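You operate a simulated robot arm through the tools that you are given. There is no shell and no other tool.

Carry out the task below with a simulated robot arm. There is one attempt and no reset: what you move stays moved.

Task
Plug in the iron, press the yellow pack and set it under the block.
Fine: heat as on its label; iron on its rest, dial at off, block on the pad at the end. Set down upright: iron.

The check looks at the end state, three seconds after you hand in, the way a careful person would. Anything else that was tipped, shoved, dropped, spilled or broken makes it a failure.

Robot
A 7-joint arm with a two-finger parallel gripper, fixed in place. Base frame: the origin is on the floor under the middle of its stand, x ahead of it, y to its left, z up; the work surface is at about z = 0.79. Readings come in m, degrees, newtons and seconds.
With the tool pointing down near the work surface it reaches from about 0.46 to 0.92 m from the base axis. Its first joint turns from -115.0 to 115.0 degrees. Payload 3.91 kg.
The TCP is the grasp point between the finger pads, 0.03 m short of the fingertips. In the tool frame z runs along the fingers and y along their closing line. Largest opening 0.11 m; finger width 0.02, thickness 0.01; the body of the gripper, 0.048 by 0.112 m, starts 0.055 m behind the TCP.
Orientation is that of the tool frame in the base frame, as a unit quaternion [x, y, z, w]. With the fingers straight down and closing along the base's y, the tool's x points along the base's -x, its y along +y and its z along -z.

Tools
- The arm moves only by the tool nudge_tool. Its argument "plan" is a list that holds one entry, the list of rows, each a list of 7 numbers: the turn, a rotation vector about the tool's x, y, z in degrees, then the shift along the tool's x, y, z in m, then the gripper command, from -1 (shut) to 1 (fully open), values between in proportion. In form: [[[rx, ry, rz, dx, dy, dz, gripper], ...]]. A call has 1 to 20 rows; each row shifts and turns the commanded pose from where the row before left it, along the tool's axes as they then stand. Rows are played at 5 a second. More than 0.05 m and 8.6 degrees between two rows, or a gripper value outside its range, and nothing of the call is played. A pose out of reach is approached as far as the arm can. The call stops where the force on the tool passes 40 N (or 10 N more than at its start, if that is more) or the arm is blocked; 0.2 s more then pass. Each finger travels about 0.153 m/s and halts on what it meets, pressing with about 29 N; the grip force reading is that of the motor and also rises with nothing between the fingers. The clock runs only during rows and for 0.2 s after the last one: add rows that do not move to give the fingers time. It gives the time, the measured TCP pose, the force on the tool (base axes), the opening and the grip force at its end, in the units of the frame above (readings bear some noise), with the torque about the TCP (base axes, N m) and any sound that the robot's microphone picked up, and new pictures: "pictures" is both (left out), scene, wrist or none.
- Cameras (640 x 400 px; columns grow to the right, rows downward): "scene" is fixed at [0.2203, -0.4999, 1.3873]; the picture's right is [0.69, -0.72, 0.00], its down [-0.42, -0.41, -0.81] and it looks along [0.58, 0.56, -0.59] (base axes); focal length 320 px, centre (320, 200). "wrist" rides on the gripper at [0.072, 0.017, -0.103] in the tool frame; the picture's right is [-0.23, 0.97, 0.00], its down [-0.76, -0.18, -0.62] and it looks along [-0.61, -0.14, 0.78] (tool axes); focal length 222 px, centre (320, 200). There is no depth. A picture from a camera that has moved, and an enlarged one, comes with that camera's place and axes in the base frame and with its lens.
- slide_trunk(by): slides the trunk up (or, below 0, down) by that many m; the arm rides with it, the base frame stays. It gives what a move gives, with no picture.
- enlarge(camera, box): a new picture of the part [left, top, right, bottom] of that camera's present view, enlarged. It takes no simulated time.
- hand_in(): hands the job in; it is judged then, once.

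Nothing tells you positions but the pictures and the camera data. Unless the task says otherwise, let go and move clear before handing in.

The tools are called after "Emit:" by a JSON object that holds its "op" and its "data". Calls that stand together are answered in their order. nudge_tool: Moves the arm, as the interface text tells. Its arguments: {"type":"object","properties":{"plan":{"type":"array"},"pictures":{"type":"string","enum":["both","scene","wrist","none"]}},"required":["plan"]} The other tools are called the same way: slide_trunk (by) moves the trunk up or down; enlarge (camera, box) takes an enlarged picture of a part of a camera's view; hand_in () hands the job in.

At the start:

```text
t: 0.0
eef_pos: [0.555, 0.0097, 1.1192]
orientation: [0.0, 1.0, 0.0, -0.001]
contact_force: [-0.8, 0.6, 0.5]
moment: [-0.01, 0.01, 0.01]
width: 0.1102
gripper_force: 0.1
trunk travel left (down, up): [-0.725, 0.265]
```

scene: 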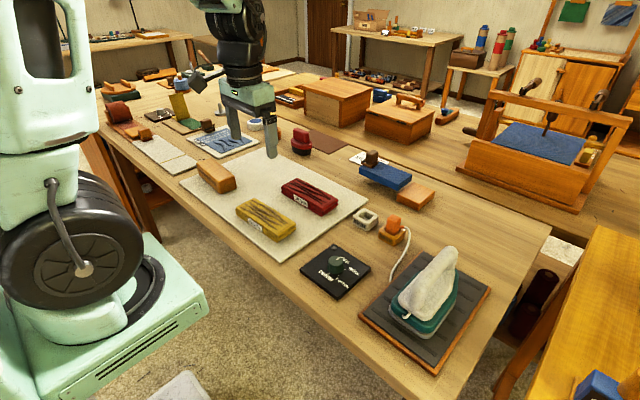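
wrist: 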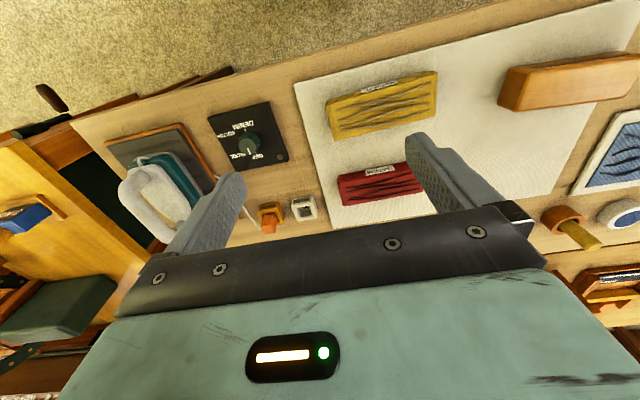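

I see the pad with a yellow and a red pack and an orange-brown block, a dial plate, a plug next to a white socket, and the iron on a rest at the right. I'll look closer at labels, the dial and the plug before moving.

Emit:
{"op": "enlarge", "data": {"camera": "scene", "box": [290, 190, 500, 380]}}

Emit:
{"op": "enlarge", "data": {"camera": "scene", "box": [180, 140, 350, 260]}}

Emit:
{"op": "enlarge", "data": {"camera": "wrist", "box": [190, 90, 330, 240]}}

Emit:
{"op": "enlarge", "data": {"camera": "wrist", "box": [310, 60, 450, 210]}}

Emit:
{"op": "enlarge", "data": {"camera": "scene", "box": [295, 235, 375, 300]}}

Emit:
{"op": "enlarge", "data": {"camera": "scene", "box": [340, 200, 420, 265]}}

```text
2.11 times, centred on (395, 285) of scene
camera zoom: at [0.2203, -0.4999, 1.3873], right [0.69, -0.72, 0.0], down [-0.42, -0.41, -0.81], along [0.58, 0.56, -0.59], focal length 675 px, centre (162, 21)
```

zoom: 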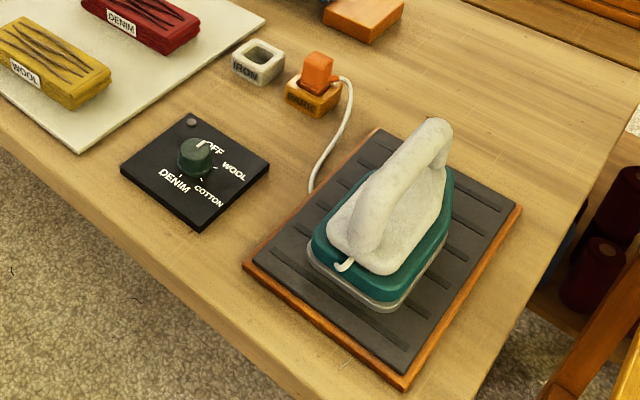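

```text
3.33 times, centred on (265, 200) of scene
camera zoom: at [0.2203, -0.4999, 1.3873], right [0.69, -0.72, 0.0], down [-0.42, -0.41, -0.81], along [0.58, 0.56, -0.59], focal length 1068 px, centre (503, 200)
```

zoom: 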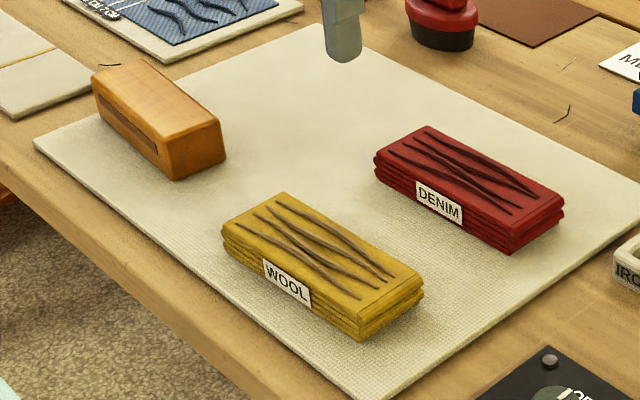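

```text
2.67 times, centred on (260, 165) of wrist
camera zoom: at [0.4828, 0.0267, 1.2217], right [0.23, 0.97, 0.0], down [0.76, -0.18, 0.62], along [0.61, -0.14, -0.78], focal length 592 px, centre (480, 293)
```

zoom: 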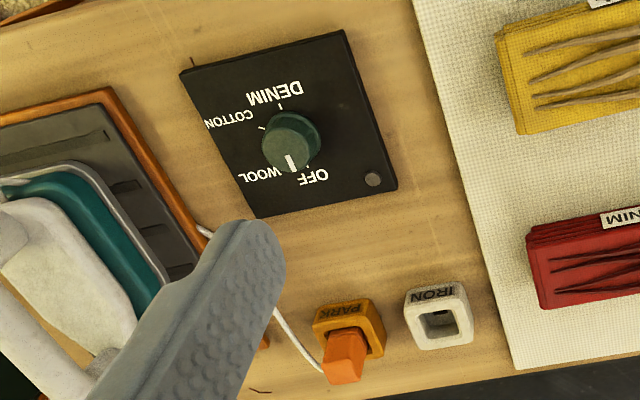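

```text
2.67 times, centred on (380, 135) of wrist
camera zoom: at [0.4828, 0.0267, 1.2217], right [0.23, 0.97, 0.0], down [0.76, -0.18, 0.62], along [0.61, -0.14, -0.78], focal length 592 px, centre (160, 373)
```

zoom: 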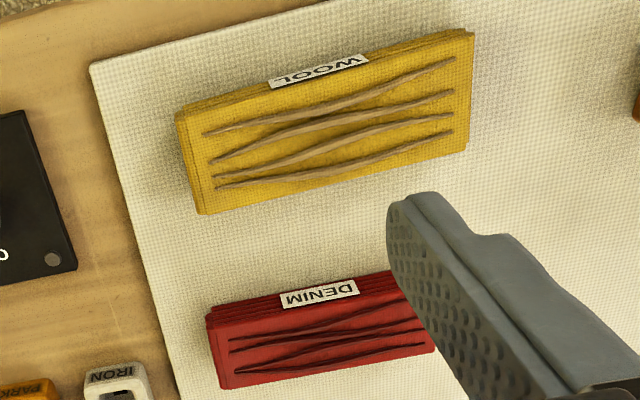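

```text
6.15 times, centred on (335, 268) of scene
camera zoom: at [0.2203, -0.4999, 1.3873], right [0.69, -0.72, 0.0], down [-0.42, -0.41, -0.81], along [0.58, 0.56, -0.59], focal length 1973 px, centre (228, -215)
```

zoom: 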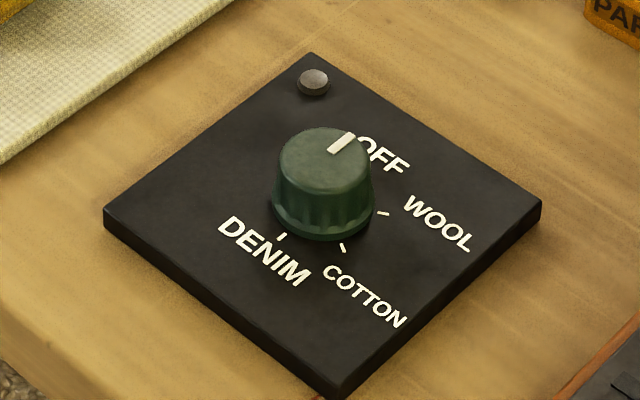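

```text
6.15 times, centred on (380, 232) of scene
camera zoom: at [0.2203, -0.4999, 1.3873], right [0.69, -0.72, 0.0], down [-0.42, -0.41, -0.81], along [0.58, 0.56, -0.59], focal length 1973 px, centre (-49, 0)
```

zoom: 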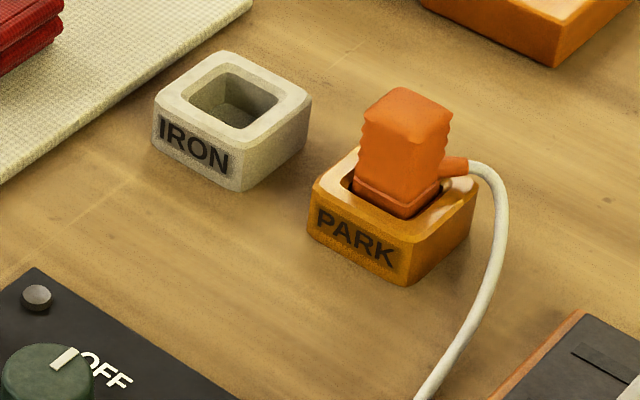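

The plug sits in the PARK holder, the yellow pack is labelled WOOL, and the dial is at OFF. I'll look at the rest of the table for hints and to find exact positions.

Emit:
{"op": "enlarge", "data": {"camera": "scene", "box": [90, 60, 250, 180]}}

Emit:
{"op": "enlarge", "data": {"camera": "scene", "box": [270, 60, 470, 220]}}

Emit:
{"op": "enlarge", "data": {"camera": "scene", "box": [350, 230, 500, 380]}}

Emit:
{"op": "enlarge", "data": {"camera": "scene", "box": [440, 60, 640, 230]}}

Emit:
{"op": "enlarge", "data": {"camera": "wrist", "box": [60, 90, 260, 260]}}

Emit:
{"op": "enlarge", "data": {"camera": "wrist", "box": [480, 40, 640, 250]}}

```text
3.33 times, centred on (170, 120) of scene
camera zoom: at [0.2203, -0.4999, 1.3873], right [0.69, -0.72, 0.0], down [-0.42, -0.41, -0.81], along [0.58, 0.56, -0.59], focal length 1068 px, centre (820, 467)
```

zoom: 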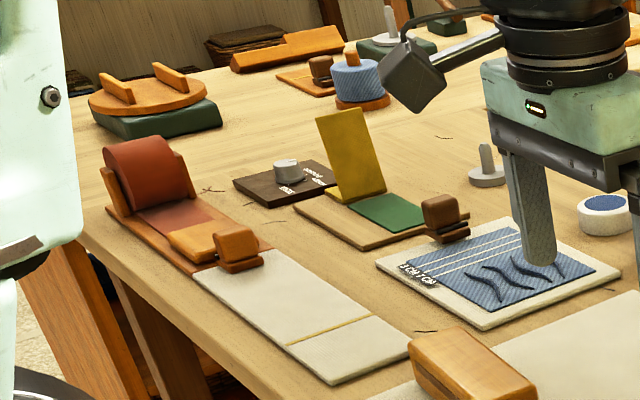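

```text
2.50 times, centred on (370, 140) of scene
camera zoom: at [0.2203, -0.4999, 1.3873], right [0.69, -0.72, 0.0], down [-0.42, -0.41, -0.81], along [0.58, 0.56, -0.59], focal length 801 px, centre (195, 350)
```

zoom: 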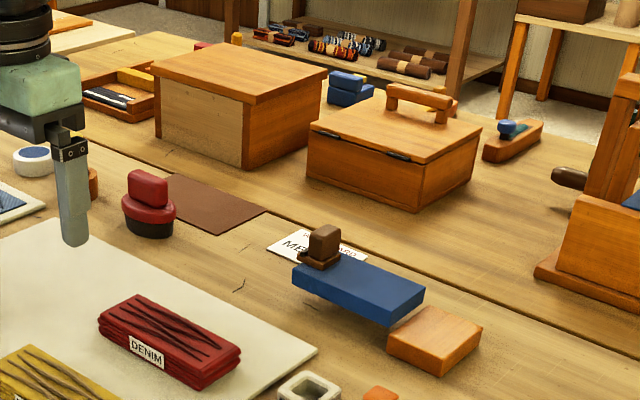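

```text
2.67 times, centred on (425, 305) of scene
camera zoom: at [0.2203, -0.4999, 1.3873], right [0.69, -0.72, 0.0], down [-0.42, -0.41, -0.81], along [0.58, 0.56, -0.59], focal length 855 px, centre (40, -80)
```

zoom: 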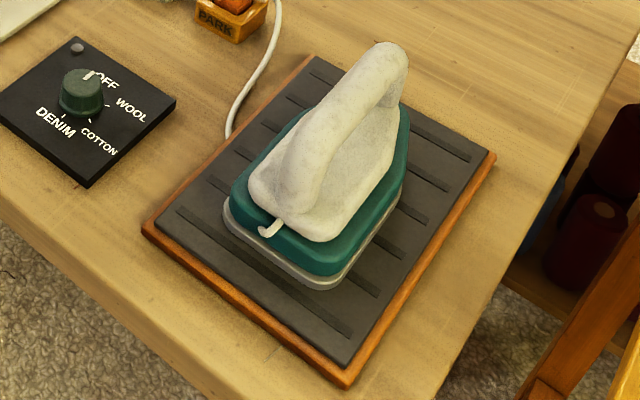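

```text
2.35 times, centred on (540, 145) of scene
camera zoom: at [0.2203, -0.4999, 1.3873], right [0.69, -0.72, 0.0], down [-0.42, -0.41, -0.81], along [0.58, 0.56, -0.59], focal length 754 px, centre (-198, 329)
```

zoom: 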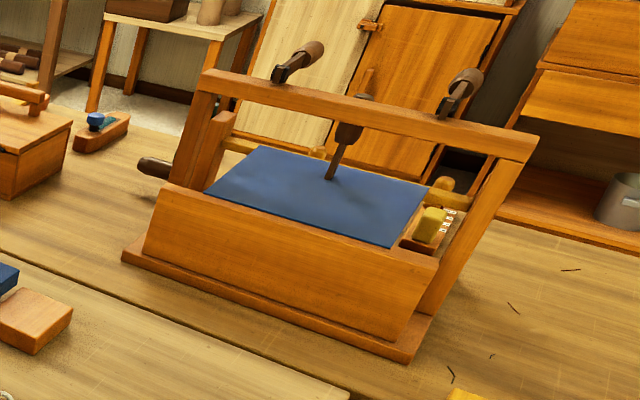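

```text
2.35 times, centred on (160, 175) of wrist
camera zoom: at [0.4828, 0.0267, 1.2217], right [0.23, 0.97, 0.0], down [0.76, -0.18, 0.62], along [0.61, -0.14, -0.78], focal length 523 px, centre (696, 259)
```

zoom: 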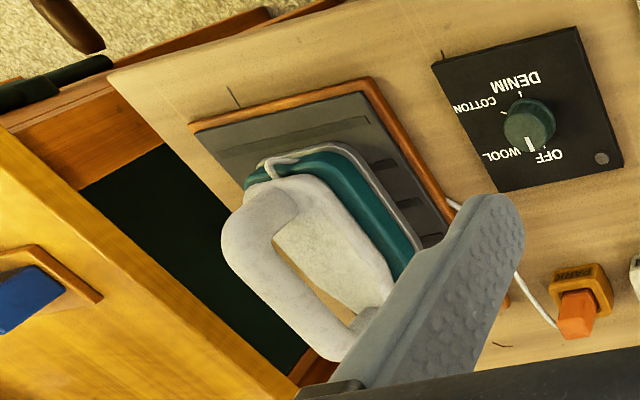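

```text
1.90 times, centred on (560, 145) of wrist
camera zoom: at [0.4828, 0.0267, 1.2217], right [0.23, 0.97, 0.0], down [0.76, -0.18, 0.62], along [0.61, -0.14, -0.78], focal length 423 px, centre (-137, 305)
```

zoom: 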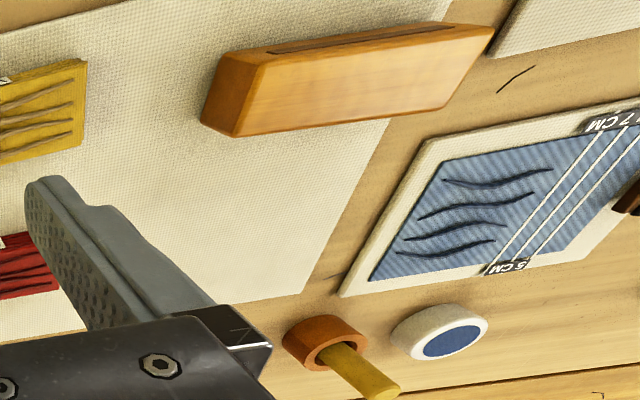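

The block has side grooves like a tailor's clapper: so press hot with the iron, press with the block to set, then put the block back on the pad. I'll first move the camera over the plug and sockets to measure them.

Emit:
{"op": "nudge_tool", "data": {"plan": [[[0, 0, 0, -0.035, -0.0229, 0.0171, 1], [0, 0, 0, -0.035, -0.0229, 0.0171, 1], [0, 0, 0, -0.035, -0.0229, 0.0171, 1], [0, 0, 0, -0.035, -0.0229, 0.0171, 1], [0, 0, 0, -0.035, -0.0229, 0.0171, 1], [0, 0, 0, -0.035, -0.0229, 0.0171, 1], [0, 0, 0, -0.035, -0.0229, 0.0171, 1], [0, 0, 0, 0, 0, 0, 1]]]}}

```text
t: 1.8
eef_pos: [0.8043, -0.1505, 0.999]
orientation: [0.0, 1.0, -0.001, -0.001]
contact_force: [0.0, -0.3, -1.2]
moment: [0.04, -0.01, 0.02]
width: 0.1102
gripper_force: 0.1
trunk travel left (down, up): [-0.725, 0.265]
camera wrist: at [0.7312, -0.1336, 1.1019], right [0.23, 0.97, 0.0], down [0.76, -0.18, 0.62], along [0.61, -0.14, -0.78], focal length 222 px, centre (320, 200)
```

scene: 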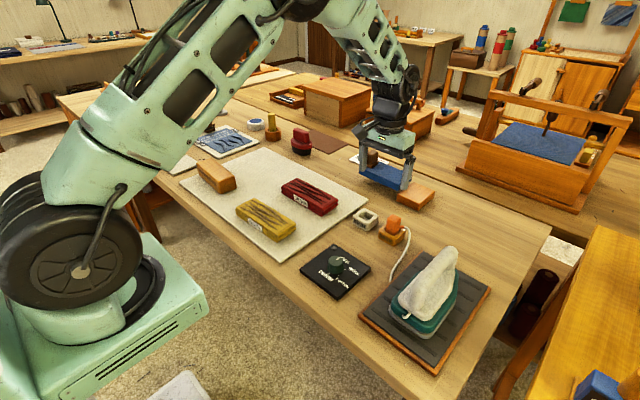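
wrist: 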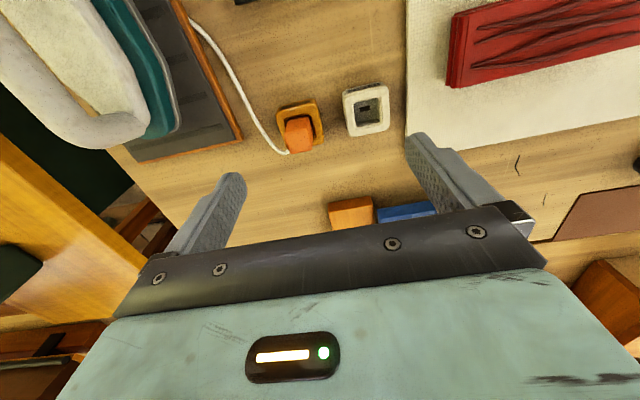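

The plug is at about (0.83, -0.18) and the IRON socket at about (0.82, -0.10). I'll zoom in for detail.

Emit:
{"op": "enlarge", "data": {"camera": "wrist", "box": [250, 60, 410, 170]}}

Emit:
{"op": "enlarge", "data": {"camera": "scene", "box": [345, 195, 425, 255]}}

Emit:
{"op": "enlarge", "data": {"camera": "wrist", "box": [0, 0, 260, 180]}}

```text
3.64 times, centred on (330, 115) of wrist
camera zoom: at [0.7312, -0.1336, 1.1019], right [0.23, 0.97, 0.0], down [0.76, -0.18, 0.62], along [0.61, -0.14, -0.78], focal length 808 px, centre (284, 509)
```

zoom: 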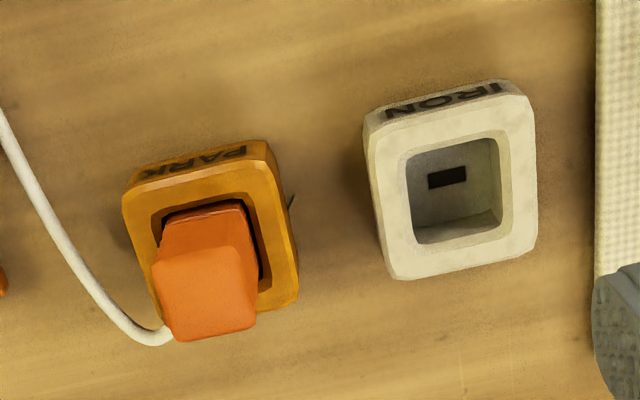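

```text
6.67 times, centred on (385, 225) of scene
camera zoom: at [0.2203, -0.4999, 1.3873], right [0.69, -0.72, 0.0], down [-0.42, -0.41, -0.81], along [0.58, 0.56, -0.59], focal length 2137 px, centre (-113, 33)
```

zoom: 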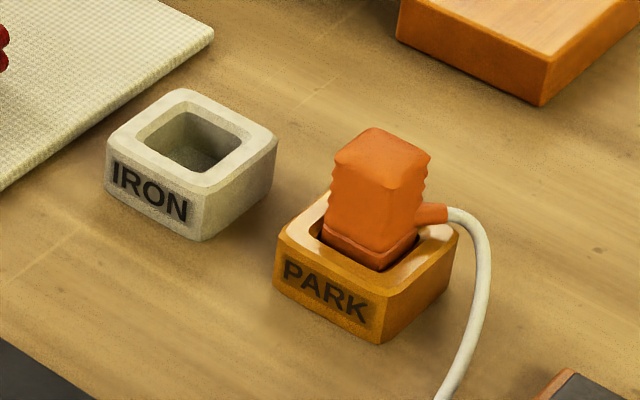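

```text
2.22 times, centred on (130, 90) of wrist
camera zoom: at [0.7312, -0.1336, 1.1019], right [0.23, 0.97, 0.0], down [0.76, -0.18, 0.62], along [0.61, -0.14, -0.78], focal length 494 px, centre (742, 444)
```

zoom: 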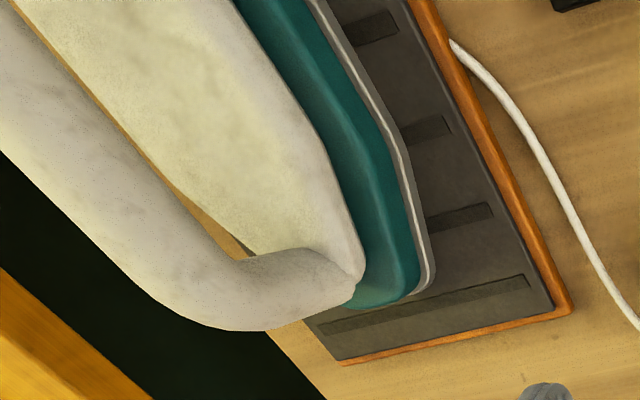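

Sockets look aligned with the base axes, about 0.087 m apart in y; the plug's cable leaves on the far (+x) side, so closing along y suits. I'll go above the plug with a narrowed opening.

Emit:
{"op": "nudge_tool", "data": {"plan": [[[0, 0, 0, -0.0123, -0.0162, 0.03, 0.2], [0, 0, 0, -0.0124, -0.0163, 0.03, 0.2], [0, 0, 0, 0, 0, 0.009, 0.2], [0, 0, 0, 0, 0, 0, 0.2]]]}}

Emit:
{"op": "enlarge", "data": {"camera": "wrist", "box": [220, 100, 460, 250]}}

Emit:
{"op": "enlarge", "data": {"camera": "scene", "box": [345, 180, 445, 255]}}

```text
t: 2.8
eef_pos: [0.8267, -0.1826, 0.9282]
orientation: [-0.001, 1.0, 0.0, 0.0]
contact_force: [-0.1, 0.5, -0.1]
moment: [0.01, 0.02, 0.02]
width: 0.066
gripper_force: 0.1
trunk travel left (down, up): [-0.725, 0.265]
camera wrist: at [0.7543, -0.1651, 1.031], right [0.23, 0.97, 0.0], down [0.76, -0.18, 0.62], along [0.61, -0.14, -0.78], focal length 222 px, centre (320, 200)
```

scene: 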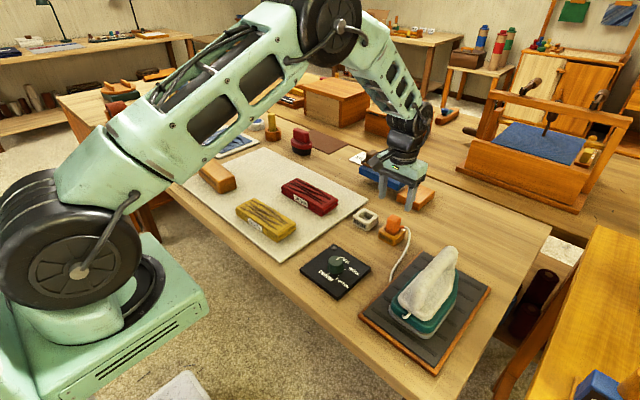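
wrist: 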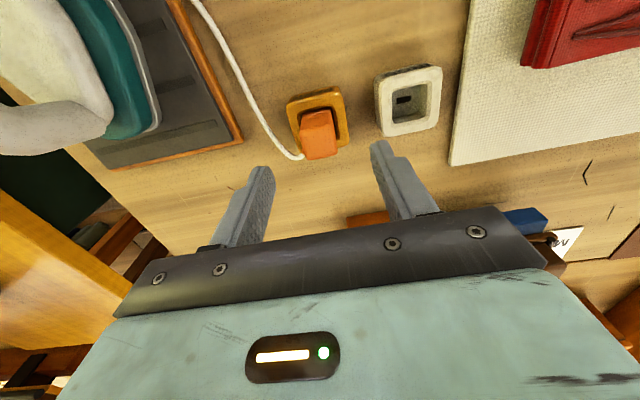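

```text
2.67 times, centred on (340, 175) of wrist
camera zoom: at [0.7543, -0.1651, 1.031], right [0.23, 0.97, 0.0], down [0.76, -0.18, 0.62], along [0.61, -0.14, -0.78], focal length 592 px, centre (267, 267)
```

zoom: 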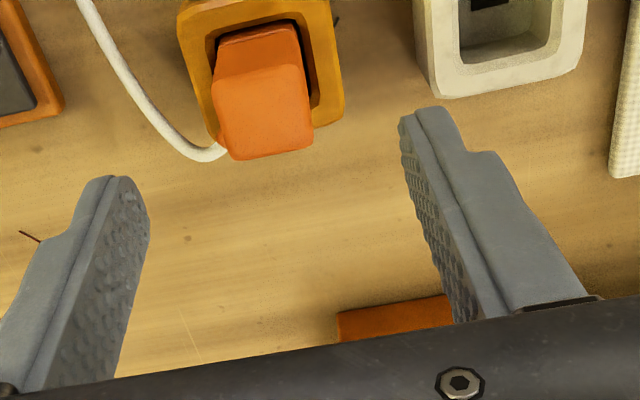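

```text
5.33 times, centred on (395, 218) of scene
camera zoom: at [0.2203, -0.4999, 1.3873], right [0.69, -0.72, 0.0], down [-0.42, -0.41, -0.81], along [0.58, 0.56, -0.59], focal length 1710 px, centre (-80, 107)
```

zoom: 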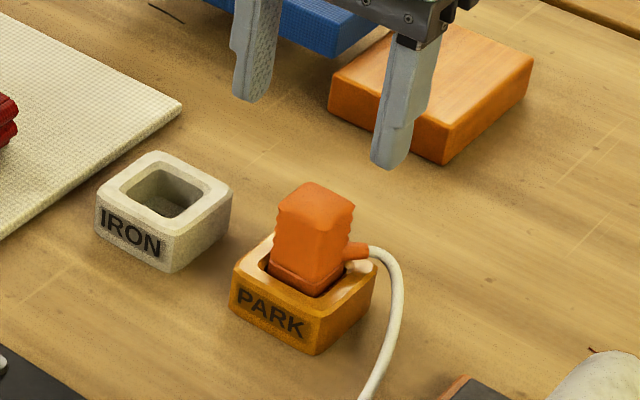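

The plug is at (0.832, -0.185), the tool almost centred. I'll descend with fingertips just above the holder rim and check before closing.

Emit:
{"op": "nudge_tool", "data": {"plan": [[[0, 0, 0, -0.0045, -0.0018, 0.036, 0.0], [0, 0, 0, 0, 0, 0.0355, 0.0], [0, 0, 0, 0, 0, 0, 0.0]]]}}

Emit:
{"op": "enlarge", "data": {"camera": "wrist", "box": [220, 80, 460, 230]}}

Emit:
{"op": "enlarge", "data": {"camera": "scene", "box": [345, 180, 445, 255]}}

```text
t: 3.6
eef_pos: [0.8317, -0.185, 0.8581]
orientation: [-0.001, 1.0, 0.0, 0.001]
contact_force: [0.1, 0.1, -0.3]
moment: [-0.01, 0.0, -0.01]
width: 0.0549
gripper_force: 0.1
trunk travel left (down, up): [-0.725, 0.265]
camera wrist: at [0.7583, -0.1689, 0.9608], right [0.23, 0.97, 0.0], down [0.76, -0.18, 0.62], along [0.61, -0.14, -0.78], focal length 222 px, centre (320, 200)
```

scene: 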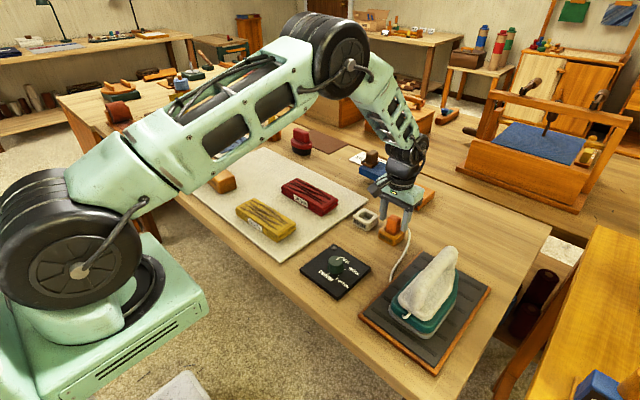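
wrist: 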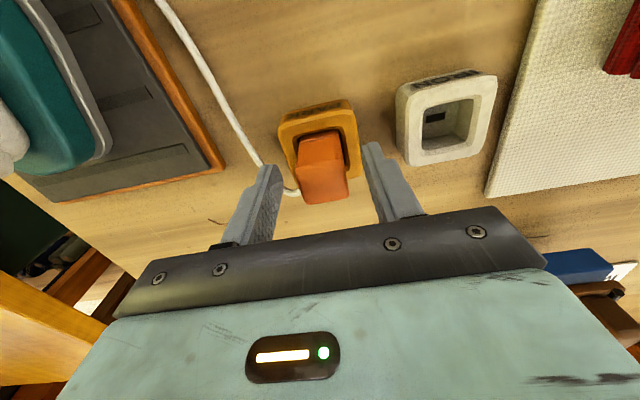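

```text
2.67 times, centred on (340, 155) of wrist
camera zoom: at [0.7583, -0.1689, 0.9608], right [0.23, 0.97, 0.0], down [0.76, -0.18, 0.62], along [0.61, -0.14, -0.78], focal length 592 px, centre (267, 320)
```

zoom: 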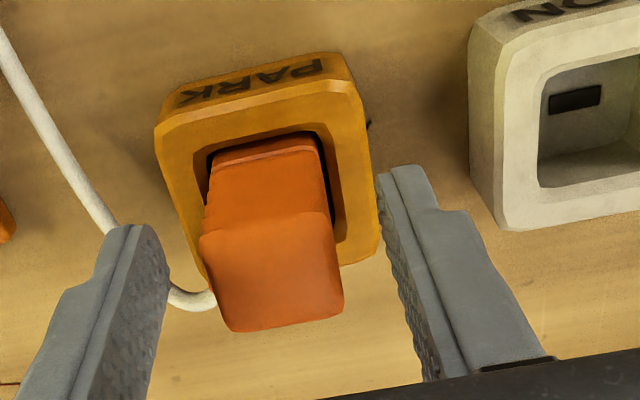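

```text
5.33 times, centred on (395, 218) of scene
camera zoom: at [0.2203, -0.4999, 1.3873], right [0.69, -0.72, 0.0], down [-0.42, -0.41, -0.81], along [0.58, 0.56, -0.59], focal length 1710 px, centre (-80, 107)
```

zoom: 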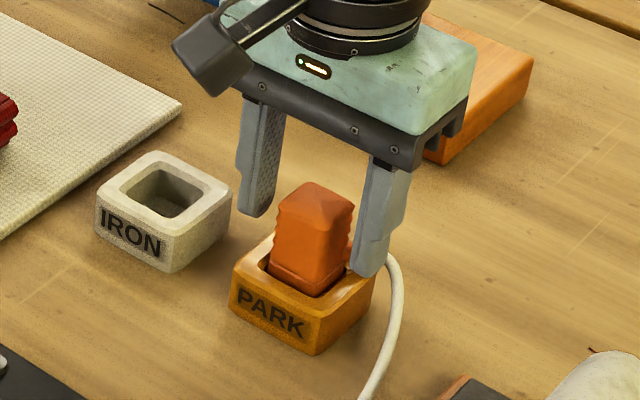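

Fingers straddle the plug well. Before grasping I'll measure the IRON socket again from here.

Emit:
{"op": "enlarge", "data": {"camera": "wrist", "box": [380, 50, 520, 180]}}

Emit:
{"op": "enlarge", "data": {"camera": "wrist", "box": [260, 80, 380, 210]}}

```text
3.08 times, centred on (450, 115) of wrist
camera zoom: at [0.7583, -0.1689, 0.9608], right [0.23, 0.97, 0.0], down [0.76, -0.18, 0.62], along [0.61, -0.14, -0.78], focal length 684 px, centre (-80, 462)
```

zoom: 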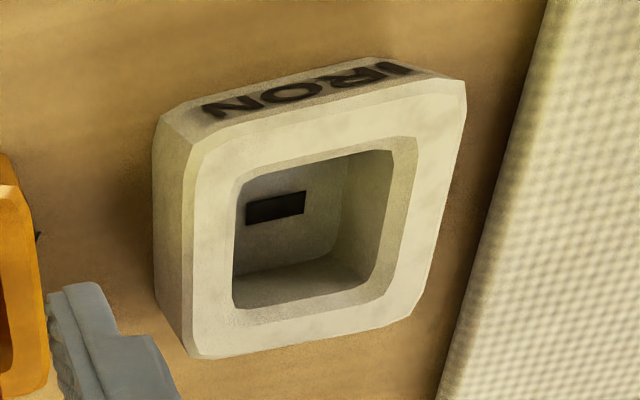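

```text
3.08 times, centred on (320, 145) of wrist
camera zoom: at [0.7583, -0.1689, 0.9608], right [0.23, 0.97, 0.0], down [0.76, -0.18, 0.62], along [0.61, -0.14, -0.78], focal length 684 px, centre (320, 369)
```

zoom: 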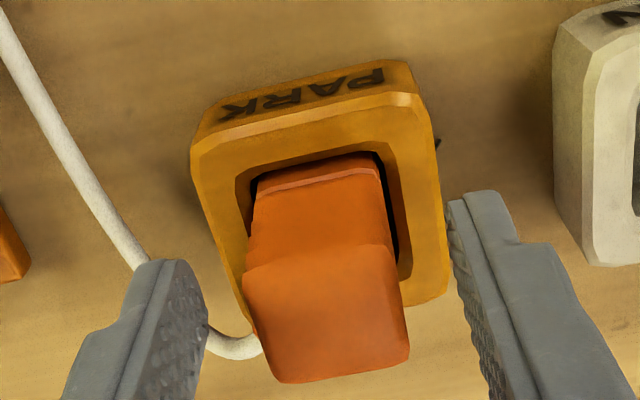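

Sockets measured: same x, about 0.085 m apart in y, no yaw. I'll grip the plug and lift it straight out.

Emit:
{"op": "nudge_tool", "data": {"plan": [[[0, 0, 0, 0, 0, 0.001, -0.5], [0, 0, 0, 0, 0, 0, -1], [0, 0, 0, 0, 0, 0, -1], [0, 0, 0, 0, 0, -0.015, -1], [0, 0, 0, 0, 0, -0.02, -1], [0, 0, 0, 0, 0, -0.025, -1], [0, 0, 0, 0, 0, 0, -1]]]}}

Emit:
{"op": "enlarge", "data": {"camera": "wrist", "box": [220, 80, 460, 230]}}

Emit:
{"op": "enlarge", "data": {"camera": "scene", "box": [345, 170, 445, 245]}}

```text
t: 5.2
eef_pos: [0.8307, -0.1848, 0.9181]
orientation: [0.001, 1.0, 0.0, 0.0]
contact_force: [-0.2, -0.3, -0.2]
moment: [0.0, 0.01, -0.01]
width: 0.029
gripper_force: 29.1
trunk travel left (down, up): [-0.725, 0.265]
camera wrist: at [0.7577, -0.1682, 1.022], right [0.23, 0.97, 0.0], down [0.76, -0.18, 0.62], along [0.61, -0.14, -0.78], focal length 222 px, centre (320, 200)
```

scene: 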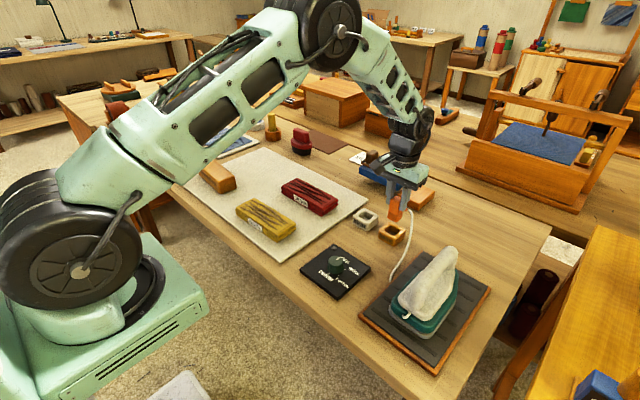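
wrist: 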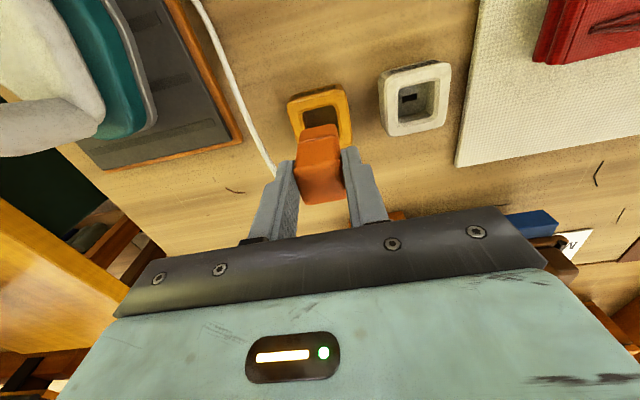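

```text
2.67 times, centred on (340, 155) of wrist
camera zoom: at [0.7577, -0.1682, 1.022], right [0.23, 0.97, 0.0], down [0.76, -0.18, 0.62], along [0.61, -0.14, -0.78], focal length 592 px, centre (267, 320)
```

zoom: 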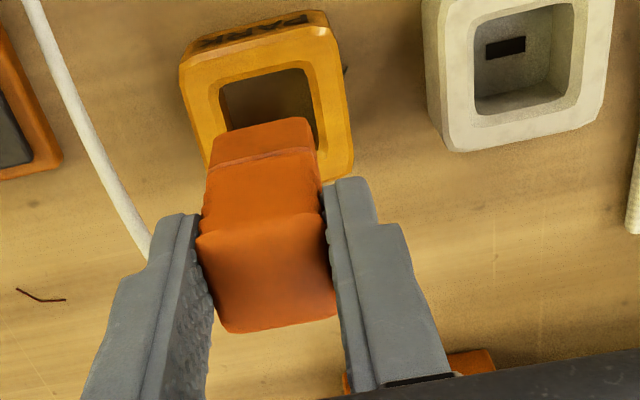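

```text
5.33 times, centred on (395, 208) of scene
camera zoom: at [0.2203, -0.4999, 1.3873], right [0.69, -0.72, 0.0], down [-0.42, -0.41, -0.81], along [0.58, 0.56, -0.59], focal length 1710 px, centre (-80, 160)
```

zoom: 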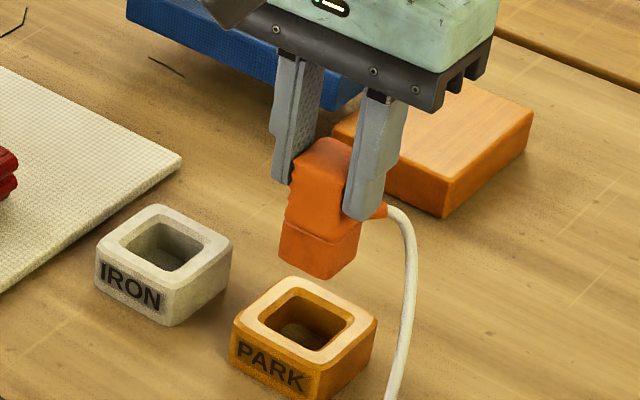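

The plug came out cleanly. Now I'll carry it 0.086 m along +y above the IRON socket and check alignment.

Emit:
{"op": "nudge_tool", "data": {"plan": [[[0, 0, 0, 0, 0.03, 0, -1], [0, 0, 0, 0, 0.03, 0, -1], [0, 0, 0, 0, 0.0258, 0.01, -1], [0, 0, 0, 0, 0, 0.008, -1], [0, 0, 0, 0, 0, 0, -1]]]}}

Emit:
{"op": "enlarge", "data": {"camera": "wrist", "box": [240, 80, 400, 210]}}

Emit:
{"op": "enlarge", "data": {"camera": "scene", "box": [325, 165, 425, 240]}}

```text
t: 6.4
eef_pos: [0.8299, -0.0998, 0.9005]
orientation: [0.0, 1.0, 0.0, 0.001]
contact_force: [-0.2, -0.4, -0.7]
moment: [-0.04, 0.01, -0.03]
width: 0.029
gripper_force: 29.0
trunk travel left (down, up): [-0.725, 0.265]
camera wrist: at [0.7568, -0.0827, 1.0033], right [0.23, 0.97, 0.0], down [0.76, -0.18, 0.62], along [0.61, -0.14, -0.78], focal length 222 px, centre (320, 200)
```

scene: 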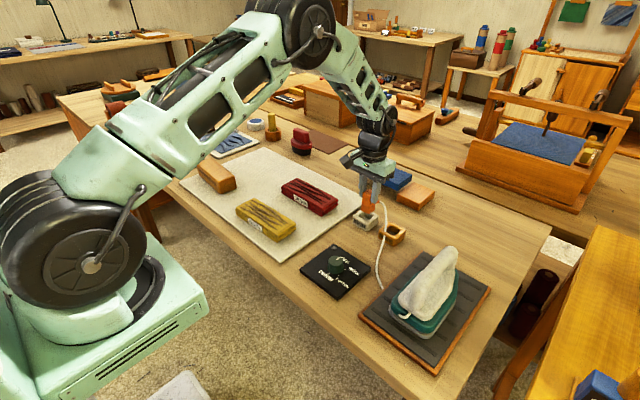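
wrist: 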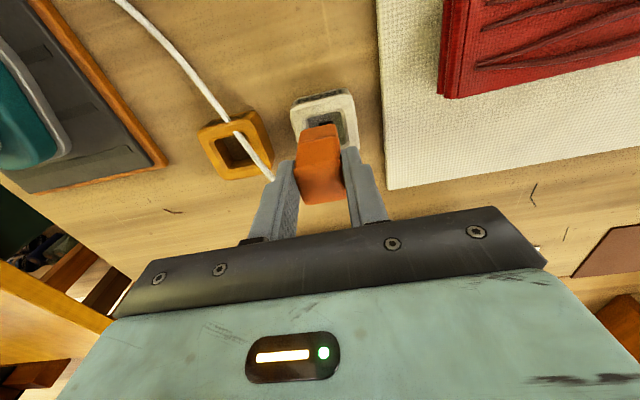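

```text
3.08 times, centred on (320, 145) of wrist
camera zoom: at [0.7568, -0.0827, 1.0033], right [0.23, 0.97, 0.0], down [0.76, -0.18, 0.62], along [0.61, -0.14, -0.78], focal length 684 px, centre (320, 369)
```

zoom: 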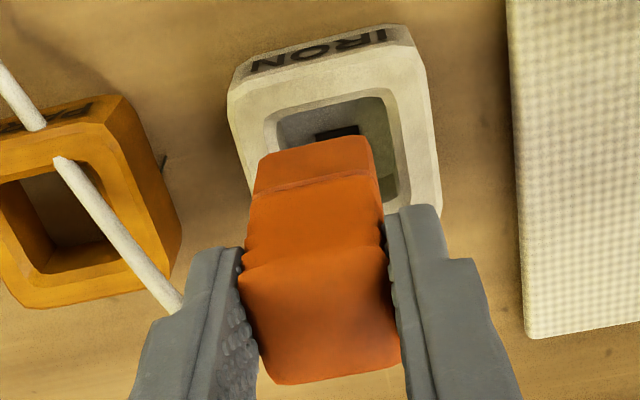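

```text
5.33 times, centred on (375, 202) of scene
camera zoom: at [0.2203, -0.4999, 1.3873], right [0.69, -0.72, 0.0], down [-0.42, -0.41, -0.81], along [0.58, 0.56, -0.59], focal length 1710 px, centre (27, 187)
```

zoom: 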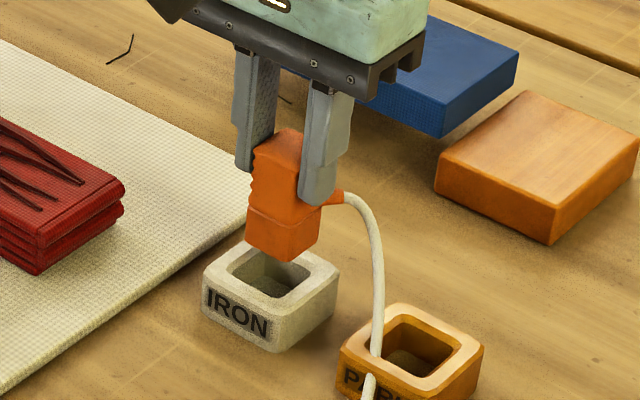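

The plug hovers over the IRON socket; I want finer alignment, so I'll zoom in more.

Emit:
{"op": "enlarge", "data": {"camera": "wrist", "box": [280, 80, 370, 140]}}

Emit:
{"op": "enlarge", "data": {"camera": "scene", "box": [350, 195, 414, 245]}}

```text
6.67 times, centred on (325, 110) of wrist
camera zoom: at [0.7568, -0.0827, 1.0033], right [0.23, 0.97, 0.0], down [0.76, -0.18, 0.62], along [0.61, -0.14, -0.78], focal length 1481 px, centre (287, 800)
```

zoom: 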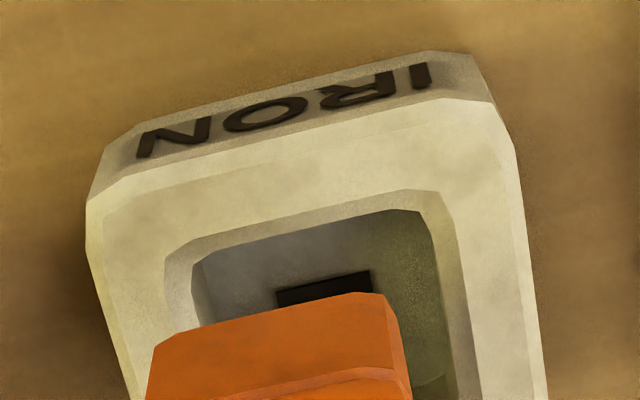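

```text
8.00 times, centred on (382, 220) of scene
camera zoom: at [0.2203, -0.4999, 1.3873], right [0.69, -0.72, 0.0], down [-0.42, -0.41, -0.81], along [0.58, 0.56, -0.59], focal length 2564 px, centre (-176, 40)
```

zoom: 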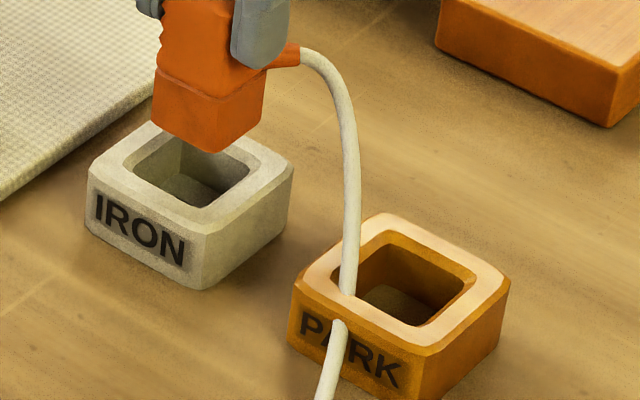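

Several measurements agree the plug should shift about 4 mm in +y. I'll do that, lower close to the rim, and look again.

Emit:
{"op": "nudge_tool", "data": {"plan": [[[0, 0, 0, 0, 0.004, 0, -1], [0, 0, 0, 0, 0, 0.009, -1], [0, 0, 0, 0, 0, 0.007, -1], [0, 0, 0, 0, 0, 0, -1]]]}}

Emit:
{"op": "enlarge", "data": {"camera": "wrist", "box": [280, 80, 370, 140]}}

Emit:
{"op": "enlarge", "data": {"camera": "scene", "box": [340, 195, 404, 245]}}

```text
t: 7.4
eef_pos: [0.8297, -0.0965, 0.8852]
orientation: [0.0, 1.0, -0.001, 0.0]
contact_force: [-0.2, 0.9, 0.2]
moment: [-0.01, 0.02, 0.01]
width: 0.0291
gripper_force: 28.7
trunk travel left (down, up): [-0.725, 0.265]
camera wrist: at [0.7571, -0.0786, 0.987], right [0.23, 0.97, 0.0], down [0.76, -0.18, 0.62], along [0.61, -0.14, -0.78], focal length 222 px, centre (320, 200)
```

scene: 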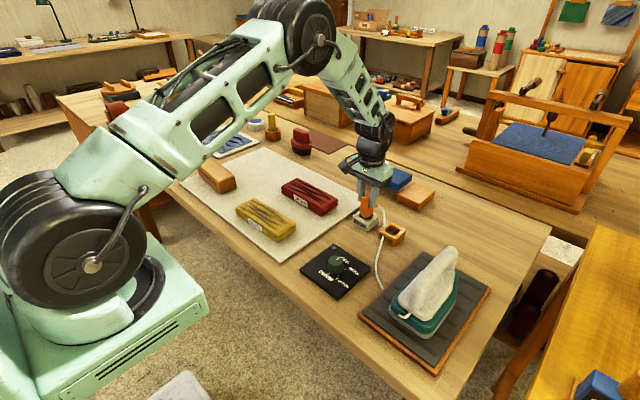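
wrist: 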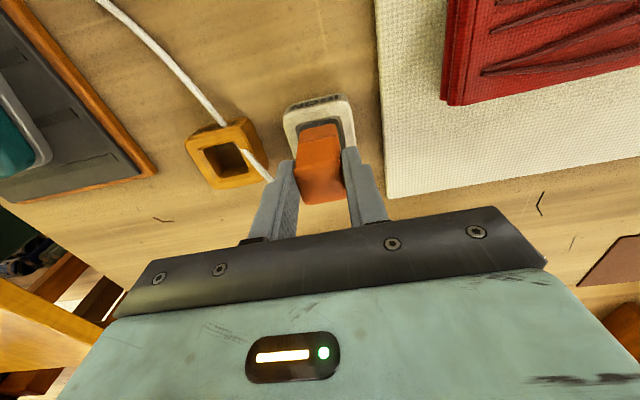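

```text
6.67 times, centred on (325, 110) of wrist
camera zoom: at [0.7571, -0.0786, 0.987], right [0.23, 0.97, 0.0], down [0.76, -0.18, 0.62], along [0.61, -0.14, -0.78], focal length 1481 px, centre (287, 800)
```

zoom: 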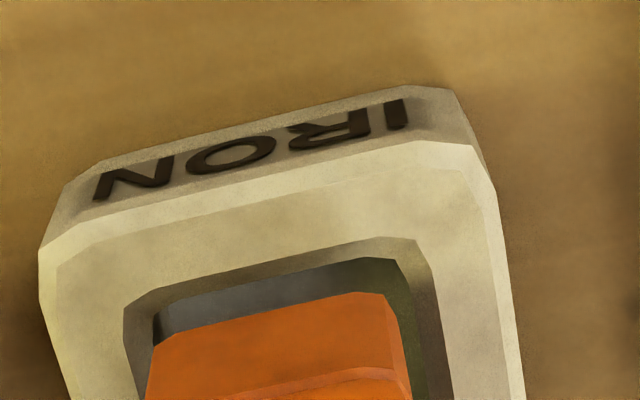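

```text
8.00 times, centred on (372, 220) of scene
camera zoom: at [0.2203, -0.4999, 1.3873], right [0.69, -0.72, 0.0], down [-0.42, -0.41, -0.81], along [0.58, 0.56, -0.59], focal length 2564 px, centre (-96, 40)
```

zoom: 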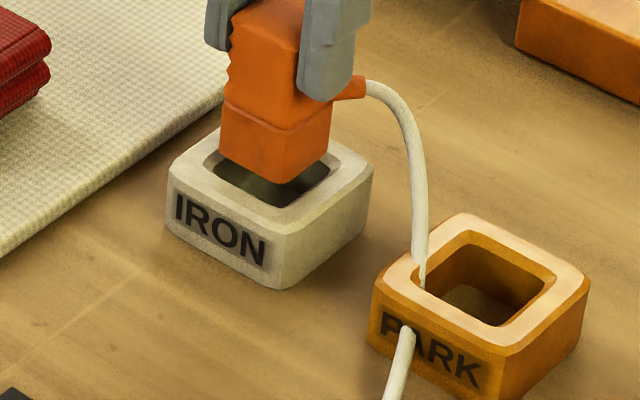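

Closer now. One more high zoom on both cameras to settle the last couple of millimetres.

Emit:
{"op": "enlarge", "data": {"camera": "scene", "box": [354, 208, 392, 238]}}

Emit:
{"op": "enlarge", "data": {"camera": "wrist", "box": [280, 90, 360, 160]}}

```text
13.33 times, centred on (373, 223) of scene
camera zoom: at [0.2203, -0.4999, 1.3873], right [0.69, -0.72, 0.0], down [-0.42, -0.41, -0.81], along [0.58, 0.56, -0.59], focal length 4274 px, centre (-387, -107)
```

zoom: 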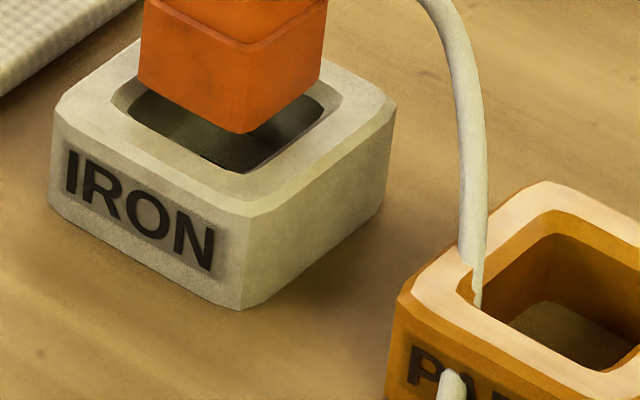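

```text
5.71 times, centred on (320, 125) of wrist
camera zoom: at [0.7571, -0.0786, 0.987], right [0.23, 0.97, 0.0], down [0.76, -0.18, 0.62], along [0.61, -0.14, -0.78], focal length 1269 px, centre (320, 629)
```

zoom: 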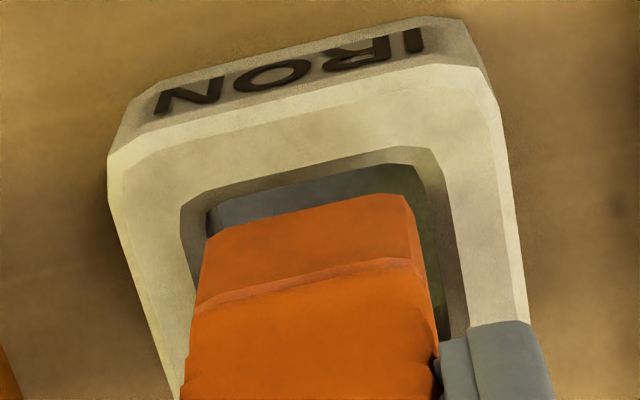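

The plug is centred over the IRON socket within half a millimetre. I'll lower it in small steps.

Emit:
{"op": "nudge_tool", "data": {"plan": [[[0, 0, 0, 0, 0.0005, 0.007, -1], [0, 0, 0, 0, 0, 0.007, -1], [0, 0, 0, 0, 0, 0.006, -1], [0, 0, 0, 0, 0, 0.004, -1], [0, 0, 0, 0, 0, 0, -1]]]}}

Emit:
{"op": "enlarge", "data": {"camera": "scene", "box": [340, 195, 404, 245]}}

```text
t: 8.6
eef_pos: [0.8301, -0.0952, 0.8596]
orientation: [0.0, 1.0, 0.0, 0.0]
contact_force: [-0.2, -0.2, -0.7]
moment: [0.01, 0.0, 0.0]
width: 0.0292
gripper_force: 29.1
trunk travel left (down, up): [-0.725, 0.265]
camera wrist: at [0.757, -0.0779, 0.9625], right [0.23, 0.97, 0.0], down [0.76, -0.18, 0.62], along [0.61, -0.14, -0.78], focal length 222 px, centre (320, 200)
```

scene: 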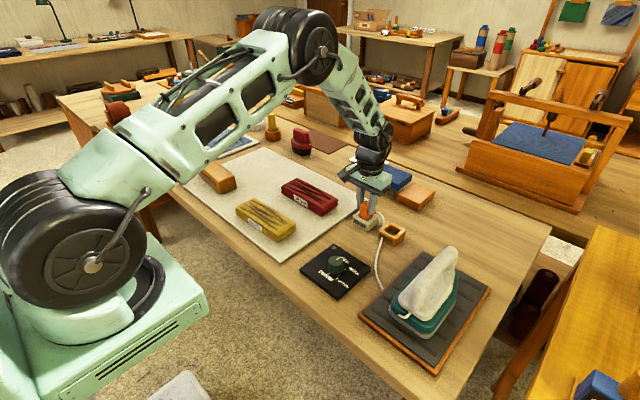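
wrist: 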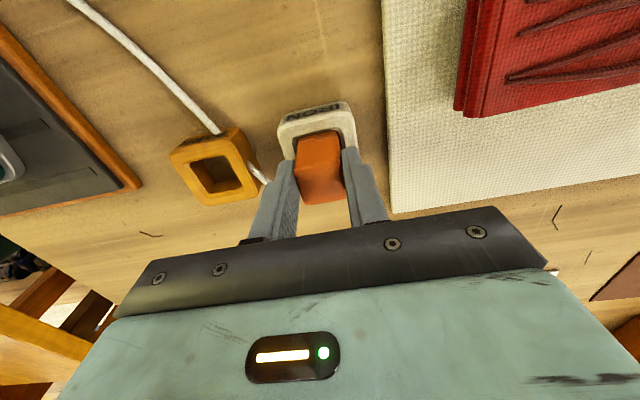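

```text
8.00 times, centred on (372, 220) of scene
camera zoom: at [0.2203, -0.4999, 1.3873], right [0.69, -0.72, 0.0], down [-0.42, -0.41, -0.81], along [0.58, 0.56, -0.59], focal length 2564 px, centre (-96, 40)
```

zoom: 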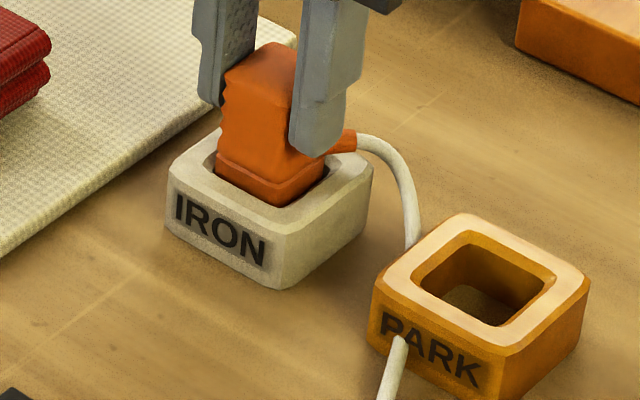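

The plug is entering the socket without force. I'll press the last few millimetres until it seats.

Emit:
{"op": "nudge_tool", "data": {"plan": [[[0, 0, 0, 0, 0, 0.002, -1], [0, 0, 0, 0, 0, 0.0015, -1], [0, 0, 0, 0, 0, 0, -1]]], "pictures": "none"}}

Emit:
{"op": "enlarge", "data": {"camera": "scene", "box": [340, 195, 404, 245]}}

Emit:
{"op": "enlarge", "data": {"camera": "scene", "box": [295, 235, 375, 300]}}

```text
t: 9.4
eef_pos: [0.8299, -0.0947, 0.8572]
orientation: [0.0, 1.0, 0.0, 0.001]
contact_force: [-6.9, -0.3, 15.7]
moment: [0.04, 0.42, -0.01]
width: 0.0289
gripper_force: 29.0
trunk travel left (down, up): [-0.725, 0.265]
```

```text
8.00 times, centred on (372, 220) of scene
camera zoom: at [0.2203, -0.4999, 1.3873], right [0.69, -0.72, 0.0], down [-0.42, -0.41, -0.81], along [0.58, 0.56, -0.59], focal length 2564 px, centre (-96, 40)
```

zoom: 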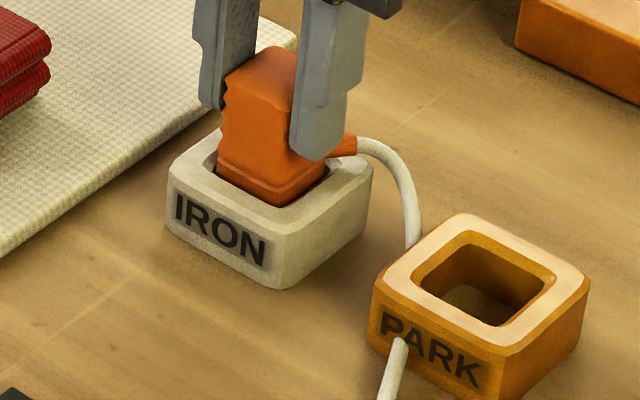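

```text
6.15 times, centred on (335, 268) of scene
camera zoom: at [0.2203, -0.4999, 1.3873], right [0.69, -0.72, 0.0], down [-0.42, -0.41, -0.81], along [0.58, 0.56, -0.59], focal length 1973 px, centre (228, -215)
```

zoom: 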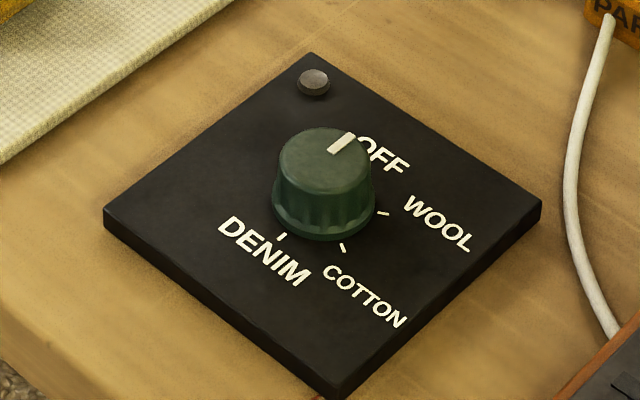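

Contact at the same depth as in the park holder, 16 N: the plug is seated. I'll release, lift clear, and head over the dial plate.

Emit:
{"op": "nudge_tool", "data": {"plan": [[[0, 0, 0, 0, 0, -0.001, -0.6], [0, 0, 0, 0, 0, 0, 0.0], [0, 0, 0, 0, 0, 0, 0.0], [0, 0, 0, 0, 0, -0.03, 0.0], [0, 0, 0, 0, 0, -0.04, 0.0], [0, 0, 0, 0, 0, -0.04, 0.0], [0, 0, 0, 0.035, -0.02, -0.015, 0.0], [0, 0, 0, 0.035, -0.02, 0, 0.0], [0, 0, 0, 0.035, -0.02, 0, 0.0], [0, 0, 0, 0.035, -0.02, 0, 0.0], [0, 0, 0, 0, 0, 0, 0.0]]]}}

Emit:
{"op": "enlarge", "data": {"camera": "scene", "box": [340, 195, 404, 245]}}

Emit:
{"op": "enlarge", "data": {"camera": "wrist", "box": [220, 50, 420, 200]}}

```text
t: 11.8
eef_pos: [0.6882, -0.1751, 0.9818]
orientation: [0.0, 1.0, 0.0, -0.001]
contact_force: [0.4, -0.2, 0.2]
moment: [0.01, 0.0, -0.02]
width: 0.055
gripper_force: 0.1
trunk travel left (down, up): [-0.725, 0.265]
camera wrist: at [0.6157, -0.1583, 1.0848], right [0.23, 0.97, 0.0], down [0.76, -0.18, 0.62], along [0.61, -0.14, -0.78], focal length 222 px, centre (320, 200)
```

scene: 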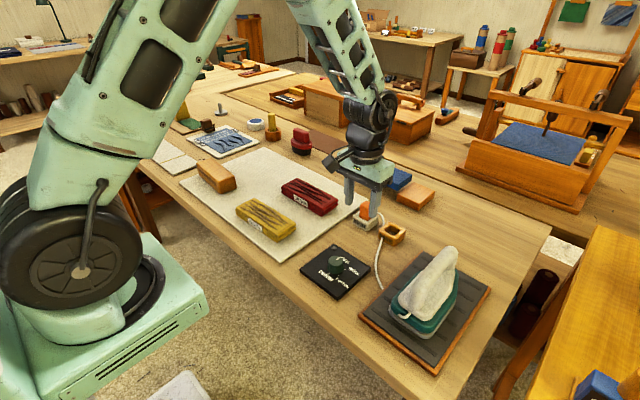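
wrist: 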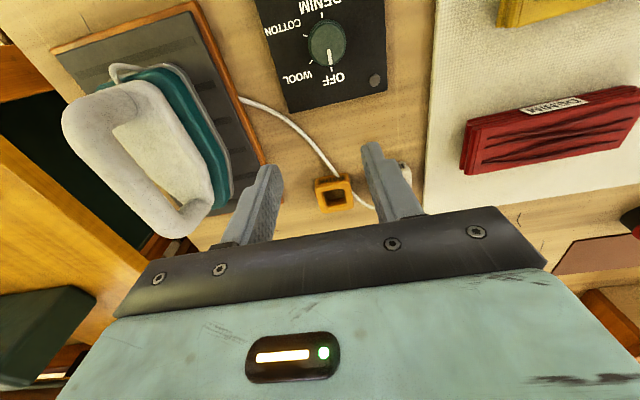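

```text
8.00 times, centred on (372, 220) of scene
camera zoom: at [0.2203, -0.4999, 1.3873], right [0.69, -0.72, 0.0], down [-0.42, -0.41, -0.81], along [0.58, 0.56, -0.59], focal length 2564 px, centre (-96, 40)
```

zoom: 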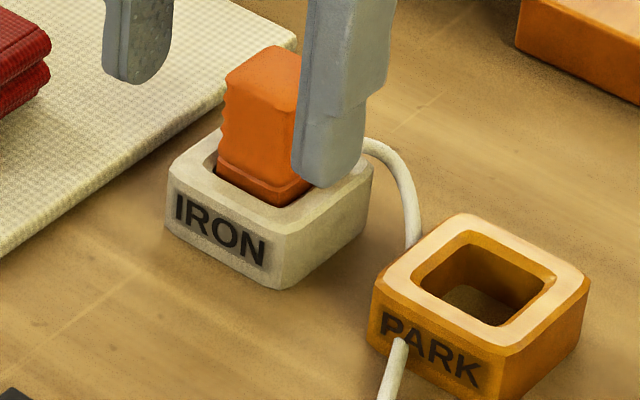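

```text
2.67 times, centred on (320, 125) of wrist
camera zoom: at [0.6157, -0.1583, 1.0848], right [0.23, 0.97, 0.0], down [0.76, -0.18, 0.62], along [0.61, -0.14, -0.78], focal length 592 px, centre (320, 400)
```

zoom: 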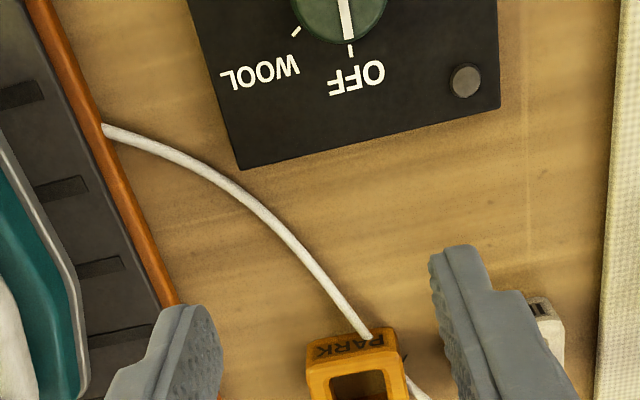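

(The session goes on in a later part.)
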